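You operate a simulated robot arm through the tools that you are given. There is no shell and no other tool. Be economical: measure what you need, move in short steps, check, and stop when the job is done.

The job below is to be done with a simulated robot arm. You get a single attempt, and the scene is never put back.

## Task
Shut the air supply off and stand the water bottle in the grey tray.
Fine: shut the green tap, then the blue tap; flow knob to zero, pump switch off before the bottle is lifted. Leave the other taps. Set down upright: water bottle.

Only the result counts: the job must be done as asked and must still hold three seconds after the hand-in. Knocking over, shifting, dropping, spilling or breaking anything else fails it.

## Robot
A 6-joint arm with a two-finger parallel gripper, fixed in place. Base frame: the origin is at the foot of the arm, x ahead of it, y to its left, z up. Units: mm, degrees, N and s.
With the tool pointing down near the work surface it reaches from about 100 to 820 mm from the base axis. Its first joint turns from -115.0 to 115.0 degrees. Payload 4.2 kg.
Tool frame: the origin (TCP) lies between the finger pads and is the grasp point; the fingertips stand 23 mm ahead of it; z points along the fingers, y is the line along which they close. Largest opening 94 mm; finger width 38, thickness 10; the body of the gripper, 54 by 96 mm, starts 39 mm behind the TCP.
Orientation is that of the tool frame in the base frame, as a unit quaternion [w, x, y, z]. With the fingers straight down and closing along the base's y, the tool's x points along the base's -x, its y along +y and its z along -z.

## Interface
- The arm moves only by the tool nudge_tool. Its argument "steps" is a list of rows, each an object of numbers (a shift or turn left out is 0, a gripper value left out holds the last): "x", "y", "z": the shift along the base's x, y, z in mm; "wx", "wy", "wz": the turn, a rotation vector about the base's x, y, z in degrees; "claw": the finger opening in mm, from 0 to 94. In form: [{"x": .., "y": .., "z": .., "wx": .., "wy": .., "wz": .., "claw": ..}, ...]. A call has 1 to 8 rows; each row is the pose to reach, as a shift and turn from the pose commanded when the call began. A row lasts 0.2 s, in which the tool goes at most 50 mm and 8.6 degrees; a call with a longer step from one row to the next is refused whole, and so is a gripper value outside its range. A pose out of reach is approached as far as the arm can. The call stops where the force on the tool passes 50 N (or 10 N more than at its start, if that is more) or the arm is blocked; 0.2 s more then pass. The fingers move at their own pace (about 108 mm/s each) and stop on an object; they squeeze with about 34 N. The grip force told is the motor's: it shows also when the fingers shut on nothing. Time passes only in rows, and 0.2 s behind the last, so rows that repeat a pose let the fingers close. The reply holds the time, the measured pose of the TCP, the force on the tool along the base axes, the opening and the grip force, in the units named above and with some noise, with the torque about the TCP (base axes, N m) and any sound that the robot's microphone picked up.
- Cameras (640 x 400 px; columns grow to the right, rows downward): "scene" is fixed at [220.4, -498.6, 1500.1]; the picture's right is [0.78, -0.63, 0.00], its down [-0.44, -0.54, -0.72] and it looks along [0.45, 0.56, -0.70] (base axes); focal length 234 px, centre (320, 200). "wrist" rides on the gripper at [86, 16, -75] in the tool frame; the picture's right is [-0.18, 0.98, 0.00], its down [-0.58, -0.11, -0.81] and it looks along [-0.79, -0.15, 0.59] (tool axes); focal length 243 px, centre (320, 200). There is no depth. A picture from a camera that has moved, and an enlarged one, comes with that camera's place and axes in the base frame and with its lens.
- get_image(camera): a new picture of that camera. No time passes.
- move_column(by): slides the trunk up (or, below 0, down) by that many mm; the arm rides with it, the base frame stays. It gives what a move gives, with no picture.
- zoom(camera, box): a new picture of the part [left, top, right, bottom] of that camera's present view, enlarged. No time passes.
- sign_off(): hands the job in; it is judged then, once.

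Work in short steps. Places have to be worked out from the pictures, the camera data and where the tool is seen: move nearer, look again, correct. Check each grasp and each placing, and mend what went wrong. You have 120 turns and 68 pictures in all, those below and enlarged ones among them. Open the gripper and draw the arm clear of the work before you hand the job in, unless the task says otherwise.

The tools are called after ">>>" as name(argument=value, ...) on one line, values as JSON. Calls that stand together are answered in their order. nudge_tool: Moves the arm, as the interface text tells. Its arguments: {"type":"object","properties":{"steps":{"type":"array","items":{"type":"object","properties":{"x":{"type":"number"},"y":{"type":"number"},"z":{"type":"number"},"wx":{"type":"number"},"wy":{"type":"number"},"wz":{"type":"number"},"claw":{"type":"number"}}}}},"required":["steps"]} The other tools are called the same way: move_column (by) slides the trunk up or down; get_image (camera) takes a picture; zoom (camera, box) takes an enlarged picture of a part of a camera's view; sign_off () hands the job in.

At the start:

```text
t: 0.0
ee_pos: [491.1, 99.8, 1228.6]
tcp_rot: [0.0, 0.0, 1.0, 0.0]
contact_force: [0.8, -0.1, -0.4]
torque: [-0.01, 0.0, 0.0]
width: 93.9
finger_force: 0.1
trunk travel left (down, up): [-775.0, 215.0]
```

scene: 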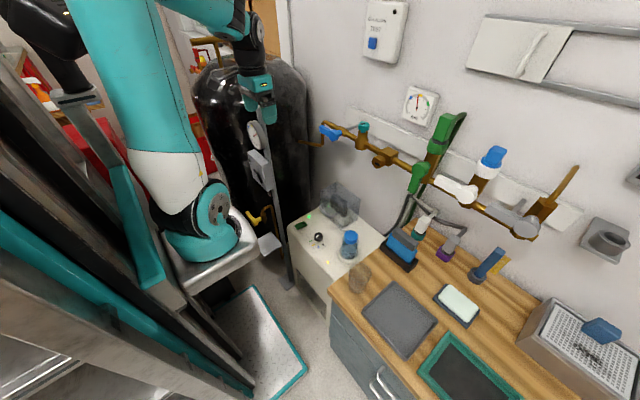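
wrist: 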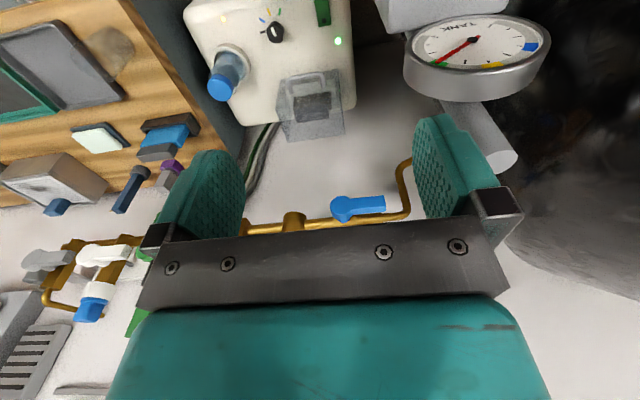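

I start with enlarged views of the pipe with taps and the bench to identify things.

>>> zoom(camera="scene", box=[300, 80, 460, 180])

>>> zoom(camera="scene", box=[400, 100, 592, 220])

>>> zoom(camera="scene", box=[280, 170, 440, 270])

>>> zoom(camera="scene", box=[320, 210, 560, 360])

```text
4.00 times, centred on (380, 130) of scene
camera zoom: at [220.4, -498.6, 1500.1], right [0.78, -0.63, 0.0], down [-0.44, -0.54, -0.72], along [0.45, 0.56, -0.7], focal length 936 px, centre (80, 480)
```

zoom: 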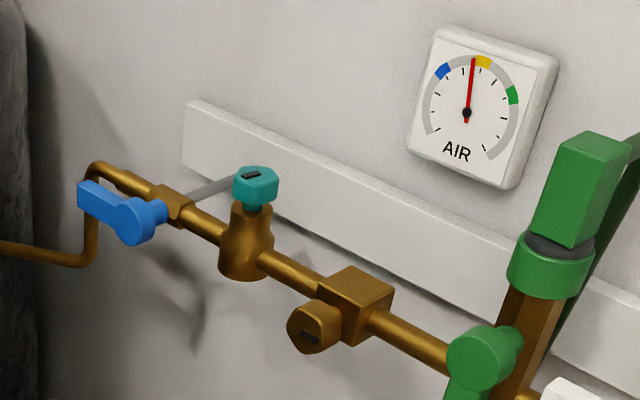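

```text
3.33 times, centred on (496, 160) of scene
camera zoom: at [220.4, -498.6, 1500.1], right [0.78, -0.63, 0.0], down [-0.44, -0.54, -0.72], along [0.45, 0.56, -0.7], focal length 780 px, centre (-267, 333)
```

zoom: 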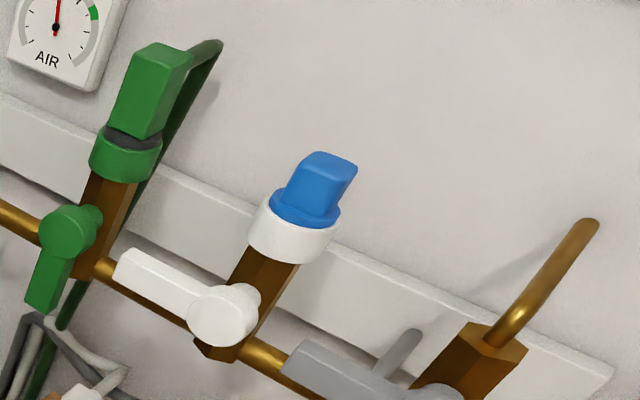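

```text
4.00 times, centred on (360, 220) of scene
camera zoom: at [220.4, -498.6, 1500.1], right [0.78, -0.63, 0.0], down [-0.44, -0.54, -0.72], along [0.45, 0.56, -0.7], focal length 936 px, centre (160, 120)
```

zoom: 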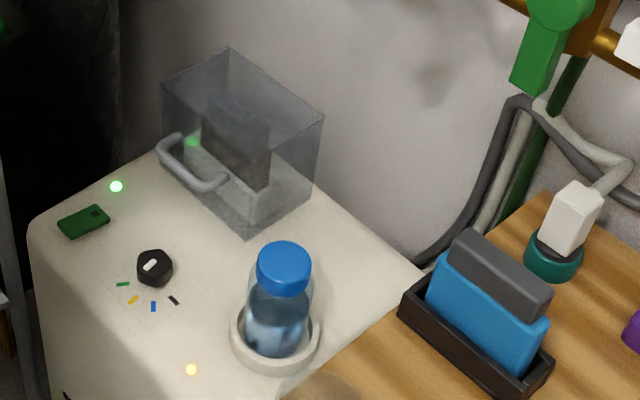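

```text
2.67 times, centred on (440, 285) of scene
camera zoom: at [220.4, -498.6, 1500.1], right [0.78, -0.63, 0.0], down [-0.44, -0.54, -0.72], along [0.45, 0.56, -0.7], focal length 624 px, centre (0, -27)
```

zoom: 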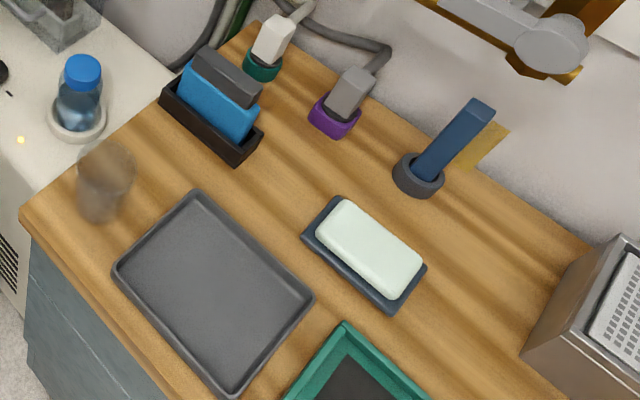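

The pipe runs along y on a wall at x≈800+; blue tap pivot triangulates to about (766, 92, 1060). I zoom the wrist view for the pump panel and the taps.

>>> zoom(camera="wrist", box=[180, 0, 372, 120])

>>> zoom(camera="wrist", box=[0, 130, 240, 280])

>>> zoom(camera="scene", box=[290, 180, 386, 240])

```text
3.33 times, centred on (276, 60) of wrist
camera zoom: at [406.2, 117.1, 1303.7], right [0.18, 0.98, 0.0], down [0.58, -0.11, 0.81], along [0.79, -0.15, -0.59], focal length 809 px, centre (467, 667)
```

zoom: 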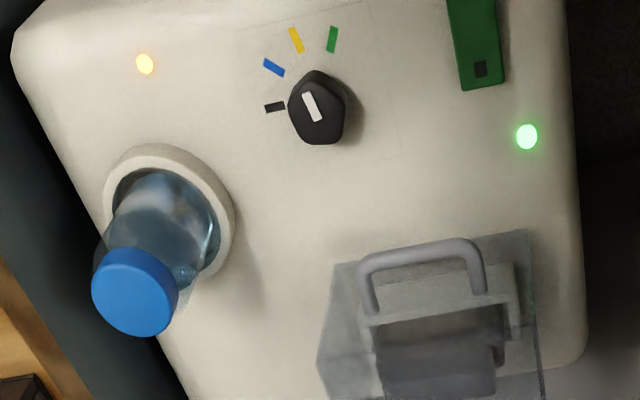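

```text
2.67 times, centred on (120, 205) of wrist
camera zoom: at [406.2, 117.1, 1303.7], right [0.18, 0.98, 0.0], down [0.58, -0.11, 0.81], along [0.79, -0.15, -0.59], focal length 647 px, centre (853, 187)
```

zoom: 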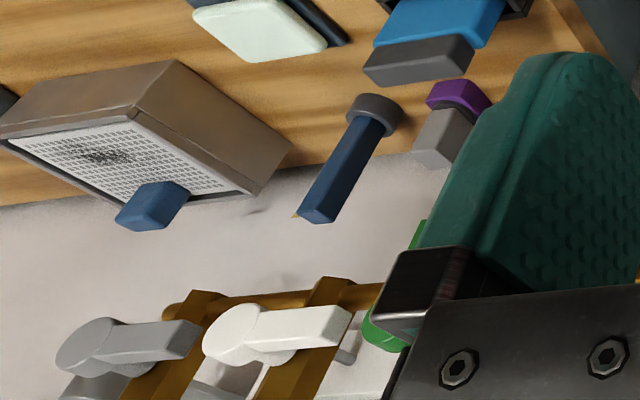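

```text
6.67 times, centred on (338, 210) of scene
camera zoom: at [220.4, -498.6, 1500.1], right [0.78, -0.63, 0.0], down [-0.44, -0.54, -0.72], along [0.45, 0.56, -0.7], focal length 1560 px, centre (200, 133)
```

zoom: 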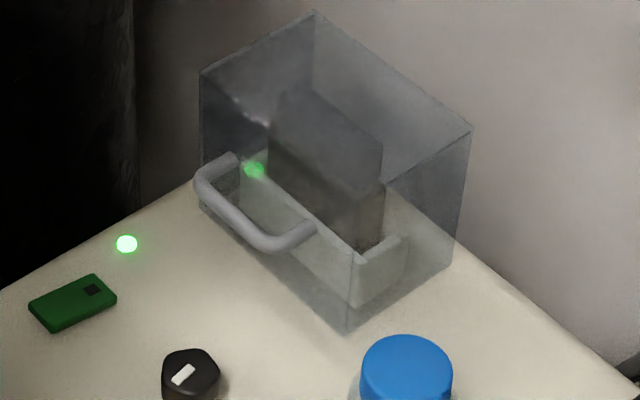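

Estimates: knob (597,-20,684), bottle cap (646,-152,787), guard handle (677,29,748), tray centre (555,-445,790), green tap around y≈-265, z≈1080. I swing the tool toward the green tap while tilting it to point at the wall.

>>> nudge_tool(steps=[{"x": 3, "y": -42, "z": -12, "wy": -8.5}, {"x": 6, "y": -84, "z": -24, "wy": -17}, {"x": 9, "y": -126, "z": -36, "wy": -25.5}, {"x": 12, "y": -168, "z": -48, "wy": -34}, {"x": 15, "y": -210, "z": -60, "wy": -42.5}, {"x": 18, "y": -252, "z": -72, "wy": -51}, {"x": 21, "y": -294, "z": -84, "wy": -59.5}, {"x": 24, "y": -336, "z": -96, "wy": -68}])

>>> get_image(camera="wrist")

>>> get_image(camera="scene")

```text
t: 1.8
ee_pos: [572.1, -297.4, 1146.7]
tcp_rot: [0.56, 0.0, 0.828, 0.0]
contact_force: [-0.1, 1.0, 0.1]
torque: [-0.03, 0.02, -0.08]
width: 94.1
finger_force: 0.1
out of reach, approached as far as the arm can: row 4, 5, 6, 7, 8
trunk travel left (down, up): [-775.0, 215.0]
```

```text
58 pictures are left
camera wrist: at [471.0, -280.7, 1093.9], right [0.07, 0.98, 0.17], down [-0.53, -0.11, 0.84], along [0.84, -0.15, 0.51], focal length 243 px, centre (320, 200)
```

wrist: 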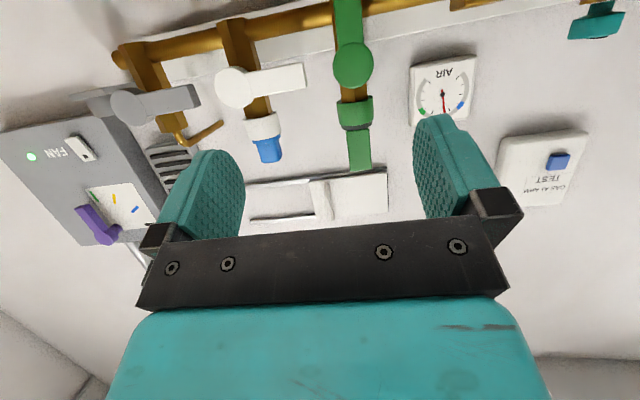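

```text
57 pictures are left
```

scene: 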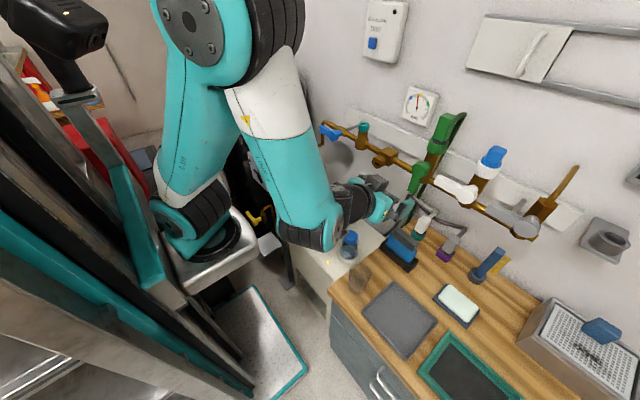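

Green pivot is at about (756,-270,1110), lever hanging down ~65 mm; white lever tip is at y≈-322 so green must close toward +y. The tool was too close in to reach, so I move forward and finish levelling, closing the claw.

>>> nudge_tool(steps=[{"x": 25, "y": 0, "z": -8, "wy": -5.5, "claw": 0}, {"x": 50, "y": 0, "z": -16, "wy": -11, "claw": 0}, {"x": 75, "y": 0, "z": -24, "wy": -16.5, "claw": 0}, {"x": 100, "y": 0, "z": -32, "wy": -22, "claw": 0}])

>>> get_image(camera="wrist")

```text
t: 2.8
ee_pos: [699.0, -313.4, 1135.7]
tcp_rot: [0.702, 0.0, 0.712, 0.0]
contact_force: [-0.2, -0.2, 0.7]
torque: [-0.02, 0.0, -0.01]
width: 0.0
finger_force: 34.2
out of reach, approached as far as the arm can: row 3, 4
trunk travel left (down, up): [-775.0, 215.0]
```

```text
56 pictures are left
camera wrist: at [623.4, -296.7, 1050.2], right [0.0, 0.98, 0.18], down [-0.8, -0.11, 0.59], along [0.6, -0.15, 0.78], focal length 243 px, centre (320, 200)
```

wrist: 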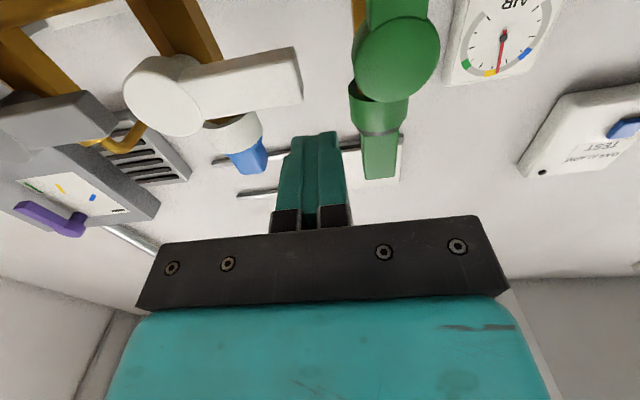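

Tool is level, tip at x≈722. Lowering the trunk brings the finger to the height of the green lever and unfolds the arm.

>>> move_column(by=-76)

>>> get_image(camera="wrist")

>>> zoom(camera="scene", box=[360, 110, 520, 210])

```text
t: 3.9
ee_pos: [698.4, -313.0, 1059.5]
tcp_rot: [0.701, 0.001, 0.713, -0.001]
contact_force: [0.5, 1.0, 0.5]
torque: [0.01, -0.01, 0.03]
width: 0.1
finger_force: 33.9
trunk travel left (down, up): [-699.0, 291.0]
```

```text
55 pictures are left
camera wrist: at [623.4, -296.7, 974.1], right [0.0, 0.98, 0.18], down [-0.8, -0.11, 0.59], along [0.6, -0.15, 0.78], focal length 243 px, centre (320, 200)
```

wrist: 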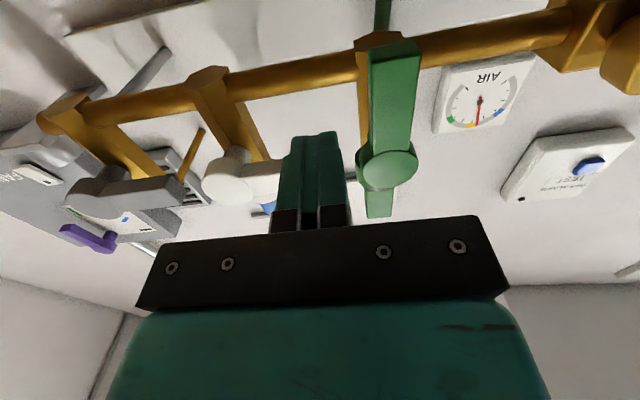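

```text
4.00 times, centred on (440, 160) of scene
camera zoom: at [220.4, -498.6, 1500.1], right [0.78, -0.63, 0.0], down [-0.44, -0.54, -0.72], along [0.45, 0.56, -0.7], focal length 936 px, centre (-160, 360)
```

zoom: 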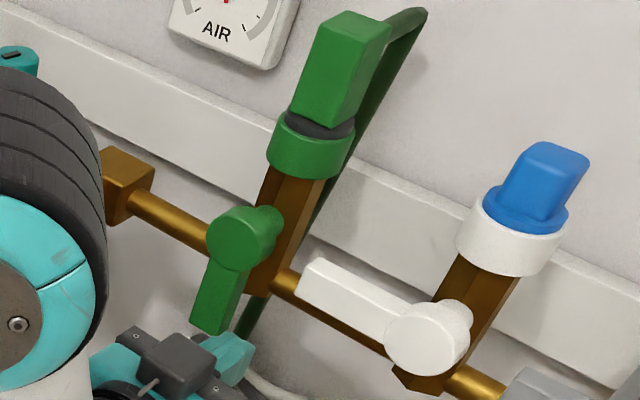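

The pipe front is at x≈785, lever tip about z≈1040, finger beside it at y=-313. I move the fingertip in to x≈760, clear of pipe and white lever.

>>> nudge_tool(steps=[{"x": 20, "claw": 0}, {"x": 38, "claw": 0}])

```text
t: 4.5
ee_pos: [735.3, -311.7, 1059.7]
tcp_rot: [0.701, 0.0, 0.713, 0.0]
contact_force: [0.0, -0.5, -0.6]
torque: [-0.01, -0.01, 0.02]
width: 0.1
finger_force: 34.1
trunk travel left (down, up): [-699.0, 291.0]
```

No contact; now I sweep the lever toward +y through the first part of its arc.

>>> nudge_tool(steps=[{"y": 18, "z": 0}, {"y": 27, "z": -3}, {"y": 35, "z": -6}, {"y": 46, "z": -7}, {"y": 55, "z": -7}])

>>> get_image(camera="wrist")

```text
t: 5.7
ee_pos: [736.4, -258.0, 1051.5]
tcp_rot: [0.702, -0.001, 0.712, 0.001]
contact_force: [0.8, -0.1, 0.2]
torque: [0.01, 0.02, -0.03]
width: 0.2
finger_force: 34.1
trunk travel left (down, up): [-699.0, 291.0]
```

```text
53 pictures are left
camera wrist: at [661.2, -241.9, 966.9], right [0.0, 0.98, 0.18], down [-0.8, -0.11, 0.59], along [0.6, -0.15, 0.78], focal length 243 px, centre (320, 200)
```

wrist: 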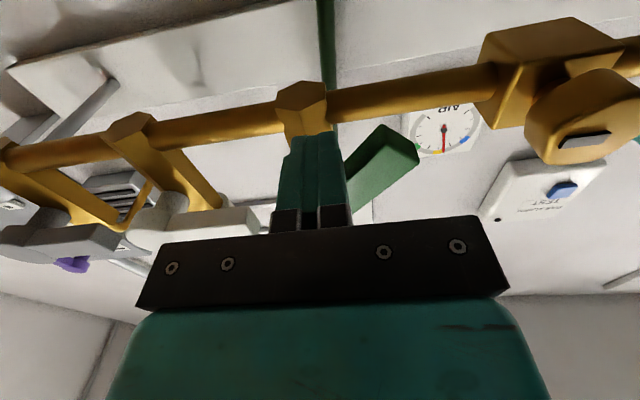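

The lever has followed to roughly 55-60°. I continue the arc up to horizontal.

>>> nudge_tool(steps=[{"y": 10, "z": 3}, {"y": 20, "z": 9}, {"y": 28, "z": 16}, {"y": 35, "z": 24}, {"y": 37, "z": 29}])

>>> get_image(camera="wrist")

>>> zoom(camera="scene", box=[360, 70, 520, 170])

```text
t: 6.9
ee_pos: [735.8, -221.0, 1080.8]
tcp_rot: [0.702, 0.0, 0.713, 0.0]
contact_force: [-0.7, -1.1, -4.2]
torque: [0.04, 0.03, 0.0]
width: 0.0
finger_force: 34.3
trunk travel left (down, up): [-699.0, 291.0]
```

```text
52 pictures are left
camera wrist: at [661.4, -204.4, 995.5], right [0.0, 0.98, 0.18], down [-0.8, -0.11, 0.59], along [0.6, -0.15, 0.78], focal length 243 px, centre (320, 200)
```

wrist: 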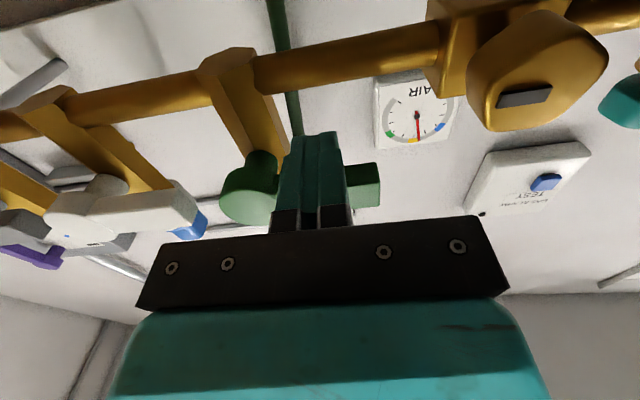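

```text
4.00 times, centred on (440, 120) of scene
camera zoom: at [220.4, -498.6, 1500.1], right [0.78, -0.63, 0.0], down [-0.44, -0.54, -0.72], along [0.45, 0.56, -0.7], focal length 936 px, centre (-160, 520)
```

zoom: 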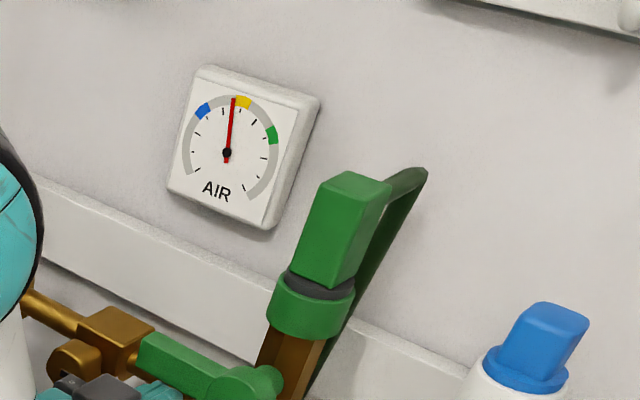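

The lever looks horizontal and the tool feels ~4 N; I push a few mm more to confirm the stop.

>>> nudge_tool(steps=[{"z": 2}, {"z": 4}])

```text
t: 7.5
ee_pos: [738.5, -220.9, 1081.1]
tcp_rot: [0.699, 0.001, 0.715, 0.0]
contact_force: [-7.7, 2.0, -32.1]
torque: [0.06, 0.24, -0.22]
width: 0.1
finger_force: 34.3
trunk travel left (down, up): [-699.0, 291.0]
```

The stop is firm (32 N), so green is closed. I back off down and out, then travel to in front of the blue tap with a 30° yaw so the arm keeps clear of the tank gauge near (529,242).

>>> nudge_tool(steps=[{"z": -10}, {"x": -40, "z": -12}, {"x": -70, "z": -12}])

>>> nudge_tool(steps=[{"y": 40, "z": 8, "wz": 4}, {"y": 80, "z": 16, "wz": 8}, {"y": 120, "z": 24, "wz": 12}, {"y": 160, "z": 32, "wz": 16}, {"y": 200, "z": 40, "wz": 20}, {"y": 240, "z": 48, "wz": 24}, {"y": 265, "z": 54, "wz": 30}])

>>> get_image(camera="wrist")

>>> get_image(camera="scene")

```text
t: 8.3
ee_pos: [696.0, -228.4, 1100.3]
tcp_rot: [0.698, 0.0, 0.716, 0.0]
contact_force: [0.3, -0.7, -0.6]
torque: [0.01, -0.02, 0.0]
width: 0.2
finger_force: 33.7
out of reach, approached as far as the arm can: row 2, 3
trunk travel left (down, up): [-699.0, 291.0]
```

```text
t: 9.9
ee_pos: [697.3, 36.6, 1154.6]
tcp_rot: [0.677, -0.185, 0.688, 0.183]
contact_force: [-0.3, -0.2, 0.4]
torque: [-0.02, 0.01, 0.01]
width: 0.0
finger_force: 33.8
out of reach, approached as far as the arm can: row 1
trunk travel left (down, up): [-699.0, 291.0]
```

```text
50 pictures are left
camera wrist: at [622.9, 11.2, 1069.3], right [-0.49, 0.85, 0.18], down [-0.64, -0.49, 0.59], along [0.6, 0.17, 0.78], focal length 243 px, centre (320, 200)
```

wrist: 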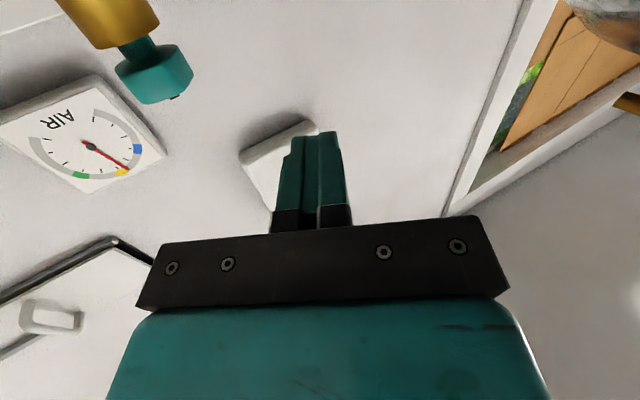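

```text
49 pictures are left
```

scene: 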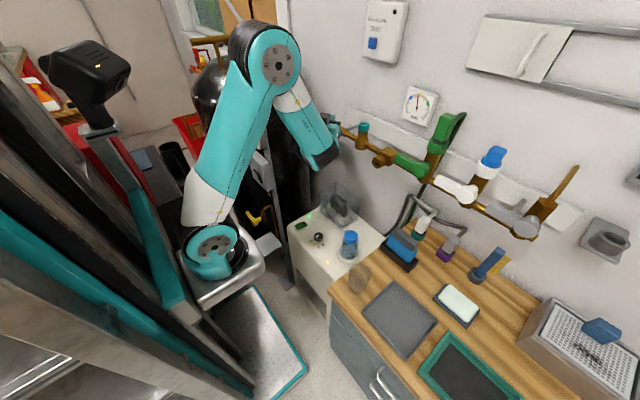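

Reach was bounded near x≈697 but all free. I align above the blue lever's outer half at (697,130,1110) and look.

>>> nudge_tool(steps=[{"x": 10, "y": 35, "z": -10}, {"x": 15, "y": 70, "z": -22}, {"x": 15, "y": 90, "z": -35}])

>>> get_image(camera="wrist")

>>> zoom(camera="scene", box=[280, 80, 440, 180])

```text
t: 10.7
ee_pos: [711.9, 123.6, 1119.2]
tcp_rot: [0.678, -0.184, 0.688, 0.182]
contact_force: [-0.1, 0.0, -0.8]
torque: [-0.01, 0.03, 0.01]
width: 0.0
finger_force: 34.4
trunk travel left (down, up): [-699.0, 291.0]
```

```text
48 pictures are left
camera wrist: at [637.7, 100.4, 1033.6], right [-0.49, 0.85, 0.19], down [-0.64, -0.49, 0.59], along [0.6, 0.17, 0.78], focal length 243 px, centre (320, 200)
```

wrist: 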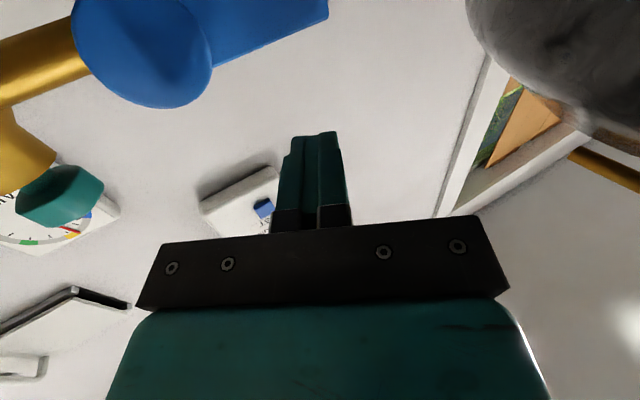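

```text
4.00 times, centred on (360, 130) of scene
camera zoom: at [220.4, -498.6, 1500.1], right [0.78, -0.63, 0.0], down [-0.44, -0.54, -0.72], along [0.45, 0.56, -0.7], focal length 936 px, centre (160, 480)
```

zoom: 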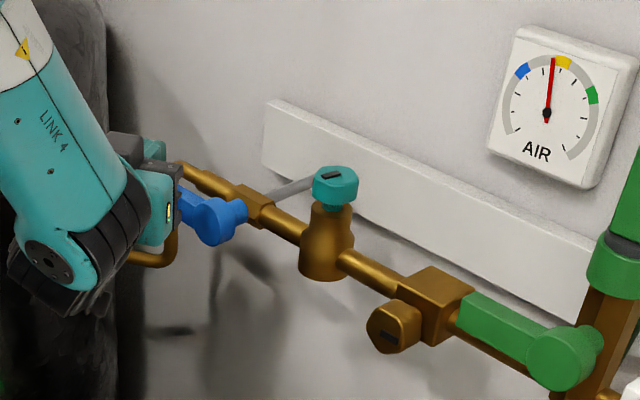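

Green still reads horizontal. Blue lever runs from pivot y≈87 to tip y≈164 at z≈1060. I advance above it and press down gently to find out whether it closes downward.

>>> nudge_tool(steps=[{"x": 18, "y": 2}, {"x": 36, "y": 5}, {"x": 36, "y": 5, "z": -15}, {"x": 36, "y": 5, "z": -25}, {"x": 36, "y": 9, "z": -34}])

>>> get_image(camera="wrist")

```text
t: 11.9
ee_pos: [747.5, 132.3, 1085.6]
tcp_rot: [0.677, -0.185, 0.689, 0.182]
contact_force: [-0.2, -0.3, 0.8]
torque: [-0.01, -0.01, 0.01]
width: 0.2
finger_force: 33.6
trunk travel left (down, up): [-699.0, 291.0]
```

```text
46 pictures are left
camera wrist: at [673.9, 108.9, 1000.1], right [-0.49, 0.85, 0.18], down [-0.64, -0.49, 0.59], along [0.6, 0.17, 0.78], focal length 243 px, centre (320, 200)
```

wrist: 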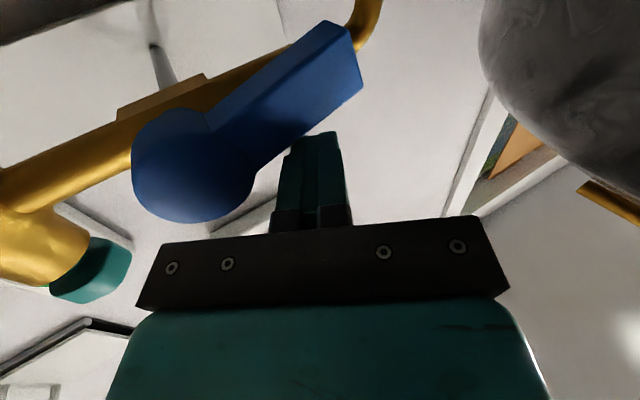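

The lever appears to yield downward with no resistance; I continue the arc down.

>>> nudge_tool(steps=[{"y": 2, "z": -12}, {"y": 4, "z": -23}, {"y": 4, "z": -34}, {"y": 0, "z": -46}, {"y": -7, "z": -58}])

>>> get_image(camera="wrist")

```text
t: 13.1
ee_pos: [747.8, 125.9, 1028.5]
tcp_rot: [0.678, -0.185, 0.688, 0.182]
contact_force: [-0.9, 0.1, -0.9]
torque: [0.02, -0.01, -0.02]
width: 0.3
finger_force: 34.3
trunk travel left (down, up): [-699.0, 291.0]
```

```text
45 pictures are left
camera wrist: at [674.5, 102.4, 942.2], right [-0.49, 0.85, 0.18], down [-0.64, -0.49, 0.59], along [0.6, 0.17, 0.78], focal length 243 px, centre (320, 200)
```

wrist: 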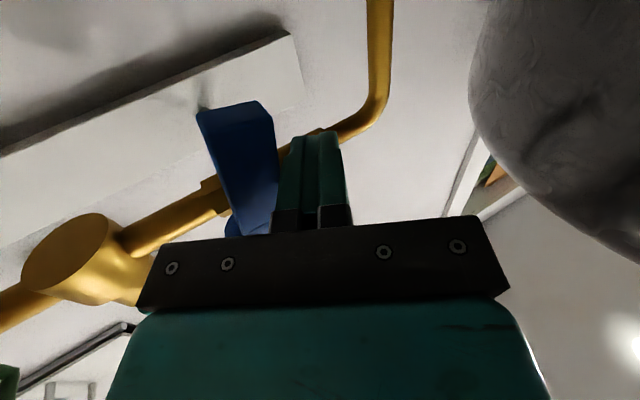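

Following well. I finish the arc toward vertical until a stop is felt.

>>> nudge_tool(steps=[{"y": -8, "z": -7}, {"y": -16, "z": -13}, {"y": -22, "z": -16}, {"y": -26, "z": -17}, {"y": -30, "z": -17}])

>>> get_image(camera="wrist")

```text
t: 14.2
ee_pos: [745.9, 107.8, 1011.1]
tcp_rot: [0.677, -0.192, 0.685, 0.189]
contact_force: [-0.4, 34.0, 5.4]
torque: [-0.61, -0.05, 0.28]
width: 0.0
finger_force: 33.7
trunk travel left (down, up): [-699.0, 291.0]
stopped in row 5: the force on the tool passed its limit at 53 N (the readings are from after the stop); the commanded pose is now the measured one
```

```text
44 pictures are left
camera wrist: at [672.1, 81.7, 926.2], right [-0.51, 0.84, 0.18], down [-0.63, -0.51, 0.59], along [0.59, 0.19, 0.79], focal length 243 px, centre (320, 200)
```

wrist: 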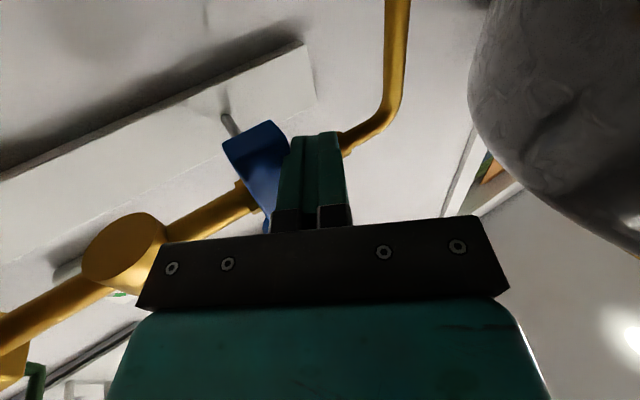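

Blue hit its stop (34 N). I back away and check both levers.

>>> nudge_tool(steps=[{"y": 10}, {"x": -25, "y": 5}, {"x": -45, "y": -10}])

>>> zoom(camera="scene", box=[290, 80, 482, 200])

```text
t: 15.0
ee_pos: [726.1, 107.1, 1022.5]
tcp_rot: [0.675, -0.19, 0.688, 0.186]
contact_force: [0.4, 0.8, -0.5]
torque: [0.0, 0.03, -0.01]
width: 0.4
finger_force: 33.7
out of reach, approached as far as the arm can: row 2, 3
trunk travel left (down, up): [-699.0, 291.0]
```

```text
3.33 times, centred on (386, 140) of scene
camera zoom: at [220.4, -498.6, 1500.1], right [0.78, -0.63, 0.0], down [-0.44, -0.54, -0.72], along [0.45, 0.56, -0.7], focal length 780 px, centre (100, 400)
```

zoom: 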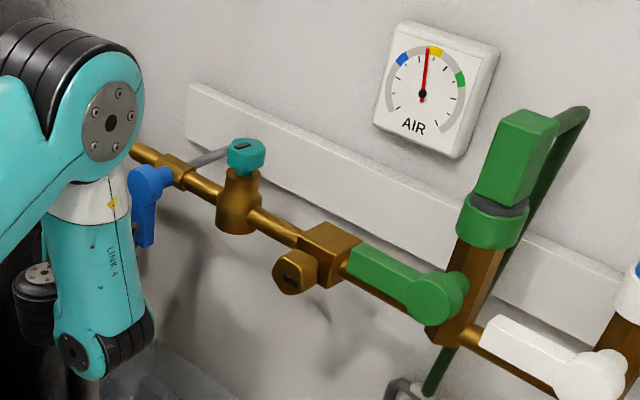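

Both levers are in the closed position. I rise alongside (shifted +y for clearance), then back off and turn the tool down for the pump panel.

>>> nudge_tool(steps=[{"y": 10, "z": 10}, {"y": 12, "z": 50}, {"y": 12, "z": 95}, {"x": -10, "y": 0, "z": 130}, {"x": -25, "y": -20, "z": 160}])

```text
t: 16.2
ee_pos: [702.7, 85.8, 1182.0]
tcp_rot: [0.677, -0.188, 0.687, 0.185]
contact_force: [0.6, -0.2, -0.9]
torque: [-0.03, -0.04, 0.02]
width: 0.0
finger_force: 34.4
trunk travel left (down, up): [-699.0, 291.0]
```

Now undo the yaw and begin turning the tool down, moving toward above the pump knob.

>>> nudge_tool(steps=[{"y": -20, "z": 10, "wz": -8}, {"y": -40, "z": 20, "wz": -16}, {"y": -60, "z": 25, "wz": -24}, {"y": -80, "z": 30, "wz": -30.5}])

>>> nudge_tool(steps=[{"x": -10, "y": -3, "wy": 8.5}, {"x": -25, "y": -6, "wy": 17}, {"x": -40, "y": -9, "wy": 25.5}, {"x": -55, "y": -12, "wy": 34}, {"x": -70, "y": -15, "wy": 42.5}, {"x": -85, "y": -18, "wy": 51}, {"x": -100, "y": -21, "wy": 59.5}, {"x": -115, "y": -25, "wy": 68}])

>>> nudge_tool(steps=[{"z": -20, "wy": 7.5}, {"z": -40, "wy": 15}, {"z": -70, "wy": 22}])

```text
t: 17.2
ee_pos: [703.2, 5.7, 1211.9]
tcp_rot: [0.702, -0.001, 0.712, 0.001]
contact_force: [0.5, 0.1, 0.0]
torque: [-0.03, -0.05, 0.02]
width: 0.0
finger_force: 33.9
trunk travel left (down, up): [-699.0, 291.0]
```

```text
t: 19.0
ee_pos: [587.9, -18.0, 1213.6]
tcp_rot: [0.183, 0.0, 0.983, 0.002]
contact_force: [-0.1, 0.6, -0.7]
torque: [0.0, 0.01, -0.03]
width: 0.0
finger_force: 34.2
trunk travel left (down, up): [-699.0, 291.0]
```

```text
t: 19.8
ee_pos: [588.9, -19.2, 1141.1]
tcp_rot: [-0.007, 0.0, 1.0, 0.002]
contact_force: [-0.6, 0.3, 0.5]
torque: [-0.02, 0.0, 0.02]
width: 0.0
finger_force: 33.9
trunk travel left (down, up): [-699.0, 291.0]
```

Tool points down over the knob. Lower the trunk 290 mm and look.

>>> move_column(by=-290)

>>> get_image(camera="wrist")

>>> get_image(camera="scene")

```text
t: 22.7
ee_pos: [588.4, -17.6, 850.5]
tcp_rot: [-0.008, 0.0, 1.0, 0.003]
contact_force: [-0.4, -0.6, -0.3]
torque: [-0.03, 0.01, -0.02]
width: 0.1
finger_force: 34.0
trunk travel left (down, up): [-409.0, 581.0]
```

```text
42 pictures are left
camera wrist: at [502.8, -2.7, 927.3], right [0.18, 0.98, 0.0], down [0.59, -0.11, 0.8], along [0.78, -0.15, -0.6], focal length 243 px, centre (320, 200)
```

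wrist: 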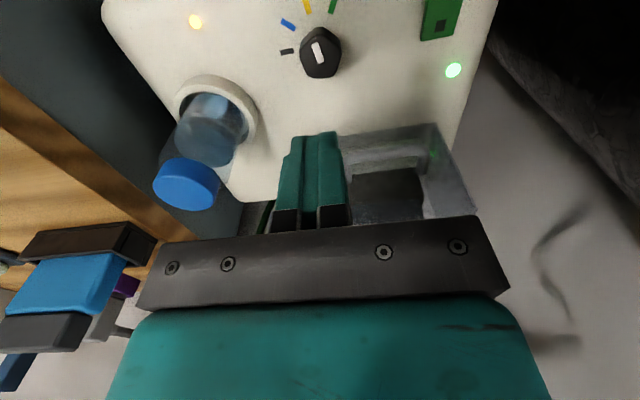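

```text
41 pictures are left
```

scene: 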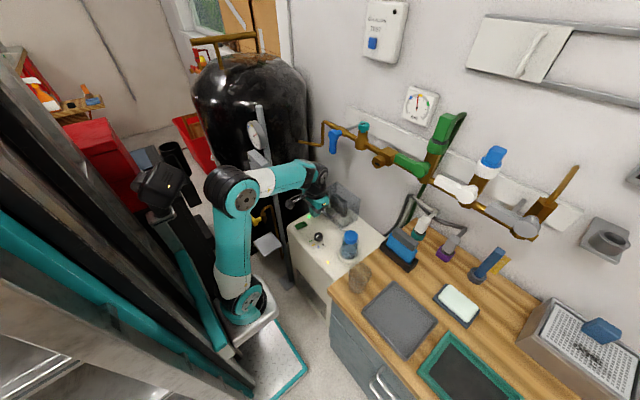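

Zoom on the knob and its ticks.

>>> zoom(camera="wrist", box=[256, 0, 384, 80])

>>> zoom(camera="scene", box=[300, 180, 364, 220])

```text
5.00 times, centred on (320, 40) of wrist
camera zoom: at [502.8, -2.7, 927.3], right [0.18, 0.98, 0.0], down [0.59, -0.11, 0.8], along [0.78, -0.15, -0.6], focal length 1213 px, centre (320, 1000)
```

zoom: 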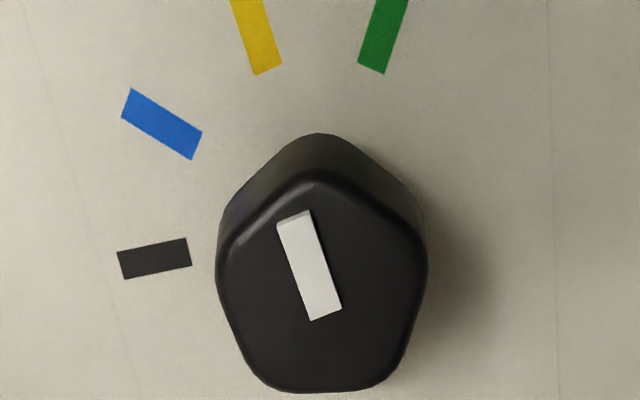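

```text
10.00 times, centred on (332, 200) of scene
camera zoom: at [220.4, -498.6, 1500.1], right [0.78, -0.63, 0.0], down [-0.44, -0.54, -0.72], along [0.45, 0.56, -0.7], focal length 2340 px, centre (200, 200)
```

zoom: 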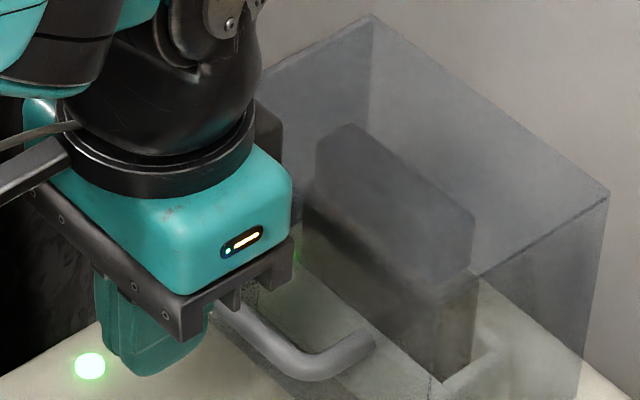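

Ticks around the knob: black at -88°, blue -128°, yellow -169° (present), green -212° in the base plane; knob centre (597,-21), panel z≈665. Zero = black, so turn +81°. I pre-rotate by -81° so the fingers grip the flat-to-vertex axis, then turn back.

>>> nudge_tool(steps=[{"x": 2, "y": 0, "wz": -8.5, "claw": 70}, {"x": 4, "y": -1, "wz": -17, "claw": 70}, {"x": 8, "y": -2, "wz": -25.5, "claw": 70}, {"x": 8, "y": -3, "wz": -34, "claw": 70}, {"x": 8, "y": -3, "wz": -42.5, "claw": 70}, {"x": 8, "y": -3, "wz": -51, "claw": 70}, {"x": 8, "y": -3, "wz": -59.5, "claw": 70}, {"x": 8, "y": -3, "wz": -68, "claw": 70}])

>>> nudge_tool(steps=[{"z": -15, "wz": -7}, {"z": -50, "wz": -13}, {"z": -90, "wz": -13}])

>>> get_image(camera="wrist")

```text
t: 24.5
ee_pos: [595.2, -21.9, 850.9]
tcp_rot: [-0.004, 0.56, 0.828, 0.006]
contact_force: [-0.1, 0.7, -0.6]
torque: [0.01, 0.0, 0.01]
width: 69.9
finger_force: 0.1
trunk travel left (down, up): [-409.0, 581.0]
```

```text
t: 25.3
ee_pos: [595.0, -21.1, 761.9]
tcp_rot: [-0.003, 0.65, 0.76, 0.006]
contact_force: [-0.2, 0.1, 0.0]
torque: [0.01, 0.01, -0.01]
width: 69.8
finger_force: 0.1
trunk travel left (down, up): [-409.0, 581.0]
```

```text
38 pictures are left
camera wrist: at [597.7, 66.8, 837.2], right [1.0, -0.03, 0.0], down [-0.02, -0.6, 0.8], along [-0.02, -0.8, -0.6], focal length 243 px, centre (320, 200)
```

wrist: 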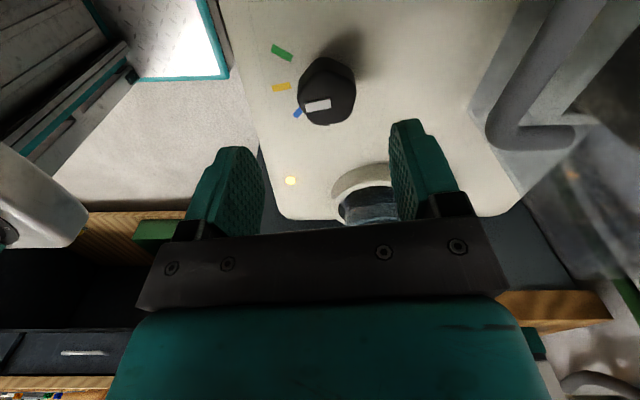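

Knob confirmed near (599,-20). Descend around it and close.

>>> nudge_tool(steps=[{"x": 3, "z": -30}, {"x": 3, "z": -55}, {"x": 3, "z": -66}, {"x": 3, "z": -66, "claw": 20}, {"x": 3, "z": -66, "claw": 20}])

>>> get_image(camera="wrist")

```text
t: 26.5
ee_pos: [599.7, -20.4, 696.4]
tcp_rot: [-0.003, 0.649, 0.76, 0.008]
contact_force: [11.5, 1.2, -6.7]
torque: [0.08, -0.08, -0.02]
width: 40.1
finger_force: 44.6
trunk travel left (down, up): [-409.0, 581.0]
```

```text
37 pictures are left
camera wrist: at [602.4, 66.2, 771.1], right [1.0, -0.03, 0.0], down [-0.02, -0.6, 0.8], along [-0.02, -0.8, -0.6], focal length 243 px, centre (320, 200)
```

wrist: 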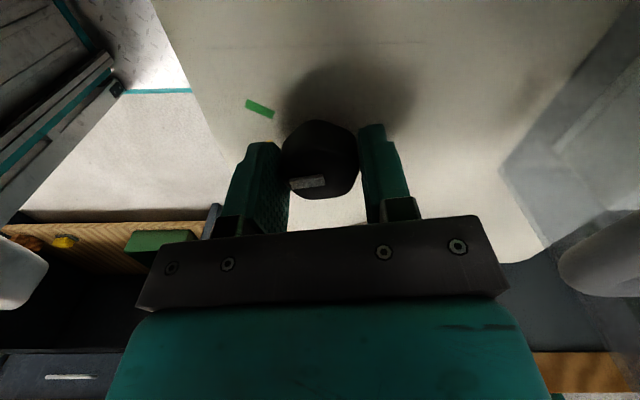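

Gripped at 40 mm. I turn +81° about z in two calls.

>>> nudge_tool(steps=[{"wz": 8, "claw": 20}, {"wz": 16, "claw": 20}, {"wz": 24, "claw": 20}, {"wz": 32, "claw": 20}, {"wz": 40, "claw": 20}, {"wz": 48, "claw": 20}])

>>> get_image(camera="wrist")

```text
t: 27.9
ee_pos: [601.1, -19.7, 694.5]
tcp_rot: [-0.004, 0.282, 0.959, 0.005]
contact_force: [29.5, 10.3, -7.7]
torque: [0.17, 0.74, -0.03]
width: 39.7
finger_force: 45.3
trunk travel left (down, up): [-409.0, 581.0]
```

```text
36 pictures are left
camera wrist: at [537.2, 39.2, 770.9], right [0.69, 0.73, 0.0], down [0.43, -0.42, 0.8], along [0.58, -0.55, -0.6], focal length 243 px, centre (320, 200)
```

wrist: 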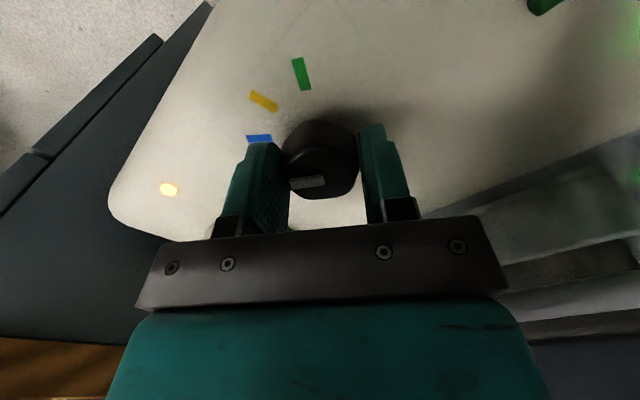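

The knob follows. Side force suggests centre is slightly further +x; I shift 2 mm and finish the turn.

>>> nudge_tool(steps=[{"x": 1, "y": 0.5, "wz": 8, "claw": 20}, {"x": 2, "y": 1, "wz": 16, "claw": 20}, {"x": 2, "y": 1, "wz": 24, "claw": 20}, {"x": 2, "y": 1, "wz": 32, "claw": 20}])

>>> get_image(camera="wrist")

```text
t: 28.9
ee_pos: [599.6, -19.8, 696.2]
tcp_rot: [-0.008, 0.007, 1.0, 0.001]
contact_force: [6.6, 9.6, -4.7]
torque: [-0.67, -0.3, -0.25]
width: 39.7
finger_force: 44.4
trunk travel left (down, up): [-409.0, 581.0]
```

```text
35 pictures are left
camera wrist: at [515.7, -3.0, 771.4], right [0.2, 0.98, 0.0], down [0.59, -0.12, 0.8], along [0.78, -0.16, -0.6], focal length 243 px, centre (320, 200)
```

wrist: 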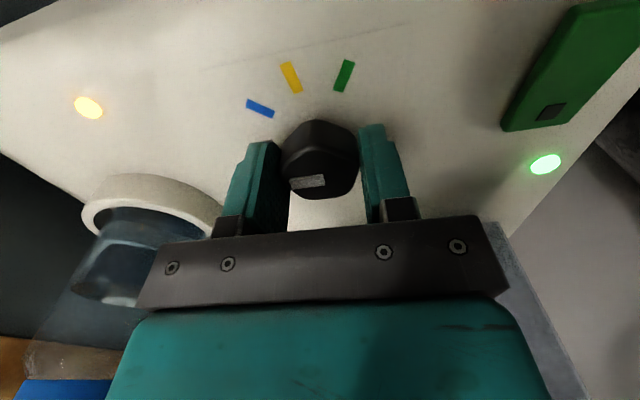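

The turn is complete with a slight reaction torque. Release, rise and check the pointer and the air gauge.

>>> nudge_tool(steps=[{"claw": 70}, {"claw": 70}, {"z": 40, "claw": 70}, {"x": -10, "z": 85}, {"x": -15, "z": 130}])

>>> zoom(camera="wrist", box=[224, 0, 416, 120])

>>> zoom(camera="scene", box=[290, 80, 482, 200])

```text
t: 30.1
ee_pos: [584.8, -20.8, 825.4]
tcp_rot: [-0.007, 0.009, 1.0, 0.002]
contact_force: [-0.1, 0.5, 0.3]
torque: [0.02, 0.01, 0.0]
width: 69.9
finger_force: 0.1
trunk travel left (down, up): [-409.0, 581.0]
```

```text
3.33 times, centred on (320, 60) of wrist
camera zoom: at [500.7, -3.2, 901.2], right [0.2, 0.98, 0.0], down [0.59, -0.12, 0.8], along [0.78, -0.16, -0.6], focal length 809 px, centre (320, 667)
```

zoom: 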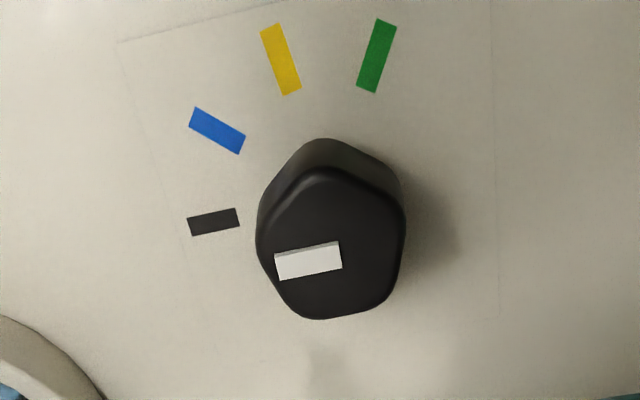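

```text
3.33 times, centred on (386, 140) of scene
camera zoom: at [220.4, -498.6, 1500.1], right [0.78, -0.63, 0.0], down [-0.44, -0.54, -0.72], along [0.45, 0.56, -0.7], focal length 780 px, centre (100, 400)
```

zoom: 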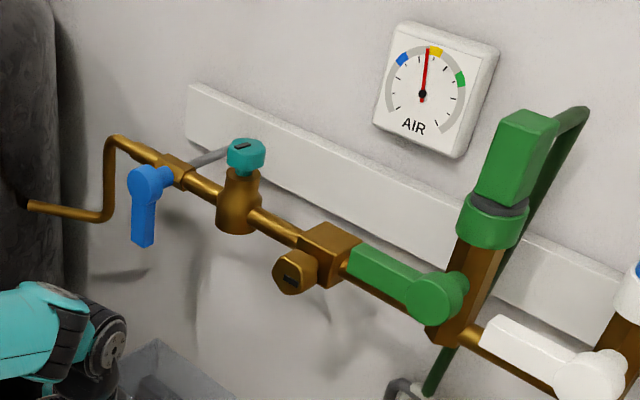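

Pointer aligns with the black zero tick, taps closed. Now I move to view the guard box and the green part with the green light.

>>> nudge_tool(steps=[{"x": -40, "y": 25, "z": 15}, {"x": -80, "y": 50, "z": 30}, {"x": -90, "y": 60, "z": 40}])

>>> get_image(camera="wrist")

>>> zoom(camera="scene", box=[290, 170, 386, 230])

```text
t: 30.9
ee_pos: [496.0, 39.3, 865.1]
tcp_rot: [-0.006, 0.008, 1.0, 0.002]
contact_force: [-0.1, 0.2, 0.2]
torque: [0.0, 0.01, 0.0]
width: 69.9
finger_force: 0.0
trunk travel left (down, up): [-409.0, 581.0]
```

```text
32 pictures are left
camera wrist: at [411.3, 56.9, 940.1], right [0.2, 0.98, 0.0], down [0.59, -0.12, 0.8], along [0.78, -0.16, -0.6], focal length 243 px, centre (320, 200)
```

wrist: 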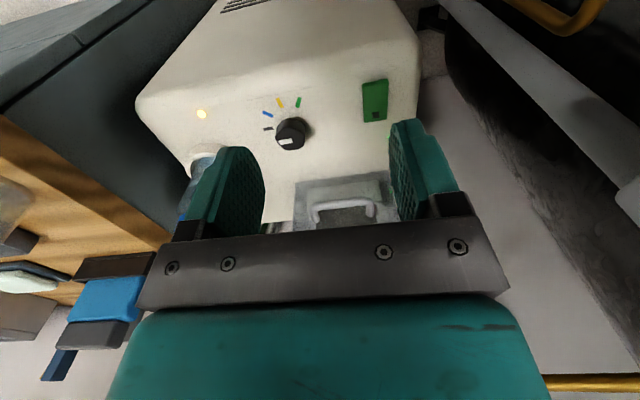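

```text
6.67 times, centred on (338, 200) of scene
camera zoom: at [220.4, -498.6, 1500.1], right [0.78, -0.63, 0.0], down [-0.44, -0.54, -0.72], along [0.45, 0.56, -0.7], focal length 1560 px, centre (200, 200)
```

zoom: 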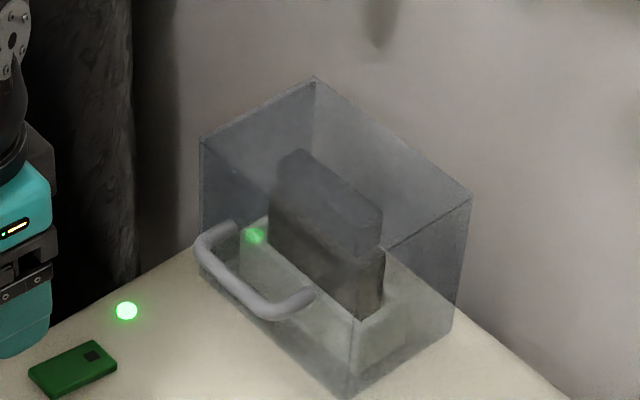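

I need a less obstructed look at the guard from above; move over it.

>>> nudge_tool(steps=[{"x": 40, "z": 12, "claw": 94}, {"x": 80, "z": 24}, {"x": 110, "z": 36}, {"x": 130, "z": 50}])

>>> zoom(camera="wrist", box=[200, 0, 440, 150])

```text
t: 31.9
ee_pos: [626.4, 38.9, 915.8]
tcp_rot: [-0.007, 0.008, 1.0, 0.002]
contact_force: [-0.3, 0.1, 0.2]
torque: [0.03, -0.01, 0.0]
width: 94.1
finger_force: 0.0
trunk travel left (down, up): [-409.0, 581.0]
```

```text
2.67 times, centred on (320, 75) of wrist
camera zoom: at [540.9, 56.0, 991.4], right [0.2, 0.98, 0.0], down [0.59, -0.12, 0.8], along [0.78, -0.16, -0.6], focal length 647 px, centre (320, 533)
```

zoom: 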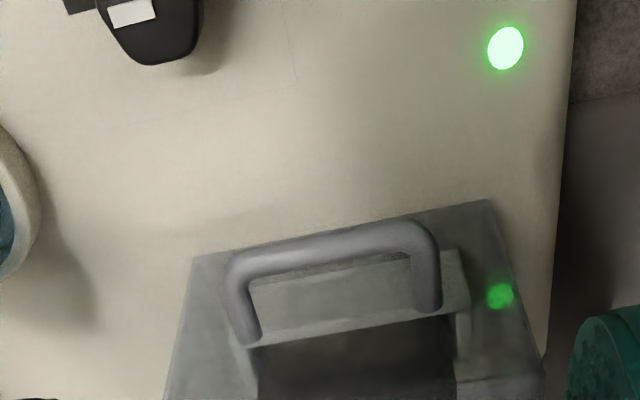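

Guard box footprint is x≈711–820, y≈-45..106, top z≈790; the handle bar runs along y at (675, 32, 743). I yaw -90° so the fingers straddle the bar along x, above it, and look again.

>>> nudge_tool(steps=[{"x": 6, "y": -1, "z": -10, "wz": -8.5, "claw": 38}, {"x": 12, "y": -2, "z": -20, "wz": -17}, {"x": 18, "y": -3, "z": -30, "wz": -25.5}, {"x": 24, "y": -4, "z": -40, "wz": -34}, {"x": 30, "y": -5, "z": -50, "wz": -42.5}, {"x": 36, "y": -6, "z": -60, "wz": -51}, {"x": 42, "y": -7, "z": -65, "wz": -59.5}, {"x": 47, "y": -7, "z": -70, "wz": -68}])

>>> nudge_tool(steps=[{"wz": -7.5}, {"wz": -15, "z": -5}, {"wz": -22, "z": -10}])

>>> get_image(camera="wrist")

```text
t: 33.7
ee_pos: [673.9, 32.2, 846.2]
tcp_rot: [-0.004, 0.568, 0.823, 0.006]
contact_force: [0.5, -0.4, 0.5]
torque: [-0.03, 0.01, 0.01]
width: 38.0
finger_force: 0.0
trunk travel left (down, up): [-409.0, 581.0]
```

```text
t: 34.5
ee_pos: [671.4, 33.3, 835.6]
tcp_rot: [-0.003, 0.715, 0.699, 0.006]
contact_force: [0.2, -0.4, 0.6]
torque: [-0.01, -0.03, 0.01]
width: 38.1
finger_force: 0.1
trunk travel left (down, up): [-409.0, 581.0]
```

```text
29 pictures are left
camera wrist: at [690.5, 118.2, 911.4], right [0.98, -0.2, 0.0], down [-0.12, -0.59, 0.8], along [-0.16, -0.78, -0.6], focal length 243 px, centre (320, 200)
```

wrist: 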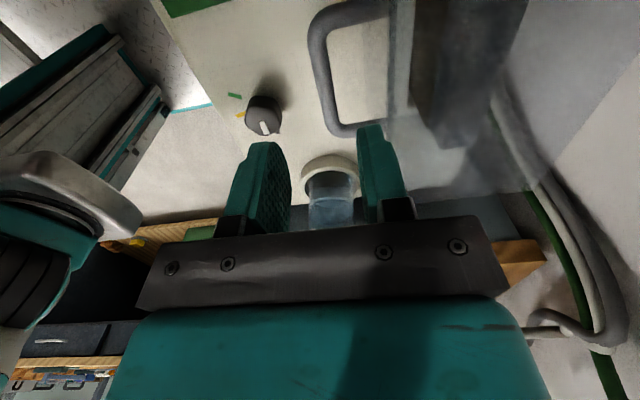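

Bar centre refined to x≈676, y≈32. Descend straddling it and close.

>>> nudge_tool(steps=[{"x": 4, "z": -40, "claw": 38}, {"x": 4, "z": -75}, {"x": 4, "z": -91}, {"x": 4, "z": -91, "claw": 5}, {"x": 4, "z": -91, "claw": 5}])

>>> get_image(camera="wrist")

```text
t: 35.3
ee_pos: [678.7, 34.7, 760.0]
tcp_rot: [0.003, 0.715, 0.699, 0.013]
contact_force: [-21.8, -3.6, 26.1]
torque: [-0.63, -1.34, -0.3]
width: 34.2
finger_force: 0.0
trunk travel left (down, up): [-409.0, 581.0]
stopped in row 3: the force on the tool passed its limit at 67 N (the readings are from after the stop); the commanded pose is now the measured one
```

```text
28 pictures are left
camera wrist: at [695.5, 118.6, 836.6], right [0.98, -0.2, 0.02], down [-0.14, -0.59, 0.79], along [-0.15, -0.78, -0.61], focal length 243 px, centre (320, 200)
```

wrist: 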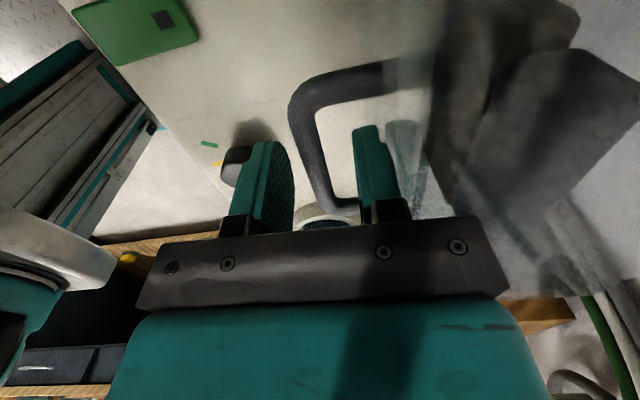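

The stop came from the 96 mm gripper body hitting the guard's top edge. I retreat up, then come at the handle with a forward-tilted tool instead (closing direction in the x–z plane).

>>> nudge_tool(steps=[{"z": 30, "claw": 38}, {"z": 70}, {"x": -30, "z": 90}])

>>> nudge_tool(steps=[{"x": -10, "z": 5, "wy": -8.5}, {"x": -15, "z": 10, "wy": -17}, {"x": -20, "z": 15, "wy": -25.5}, {"x": -25, "z": 15, "wy": -34}, {"x": -25, "z": 15, "wy": -42.5}, {"x": -25, "z": 15, "wy": -51}, {"x": -25, "z": 15, "wy": -59.5}])

>>> get_image(camera="scene")

```text
t: 36.1
ee_pos: [650.5, 32.0, 846.4]
tcp_rot: [0.001, 0.714, 0.7, 0.013]
contact_force: [0.2, -0.1, -0.2]
torque: [0.0, 0.03, -0.01]
width: 38.1
finger_force: 0.1
trunk travel left (down, up): [-409.0, 581.0]
```

```text
t: 37.7
ee_pos: [625.1, 33.9, 861.7]
tcp_rot: [0.348, 0.613, 0.607, 0.366]
contact_force: [1.1, -0.1, -0.1]
torque: [-0.02, 0.0, -0.02]
width: 38.0
finger_force: 0.2
trunk travel left (down, up): [-409.0, 581.0]
```

```text
27 pictures are left
```

scene: 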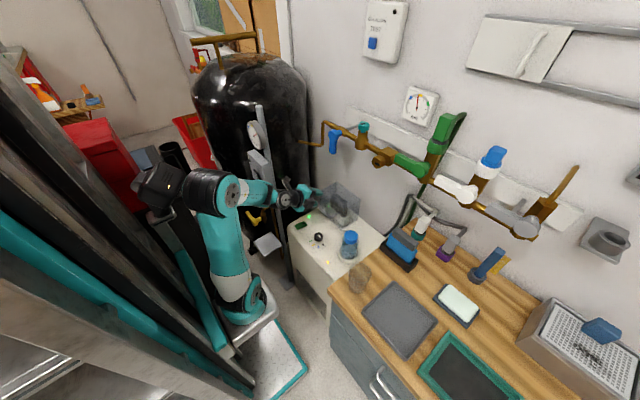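

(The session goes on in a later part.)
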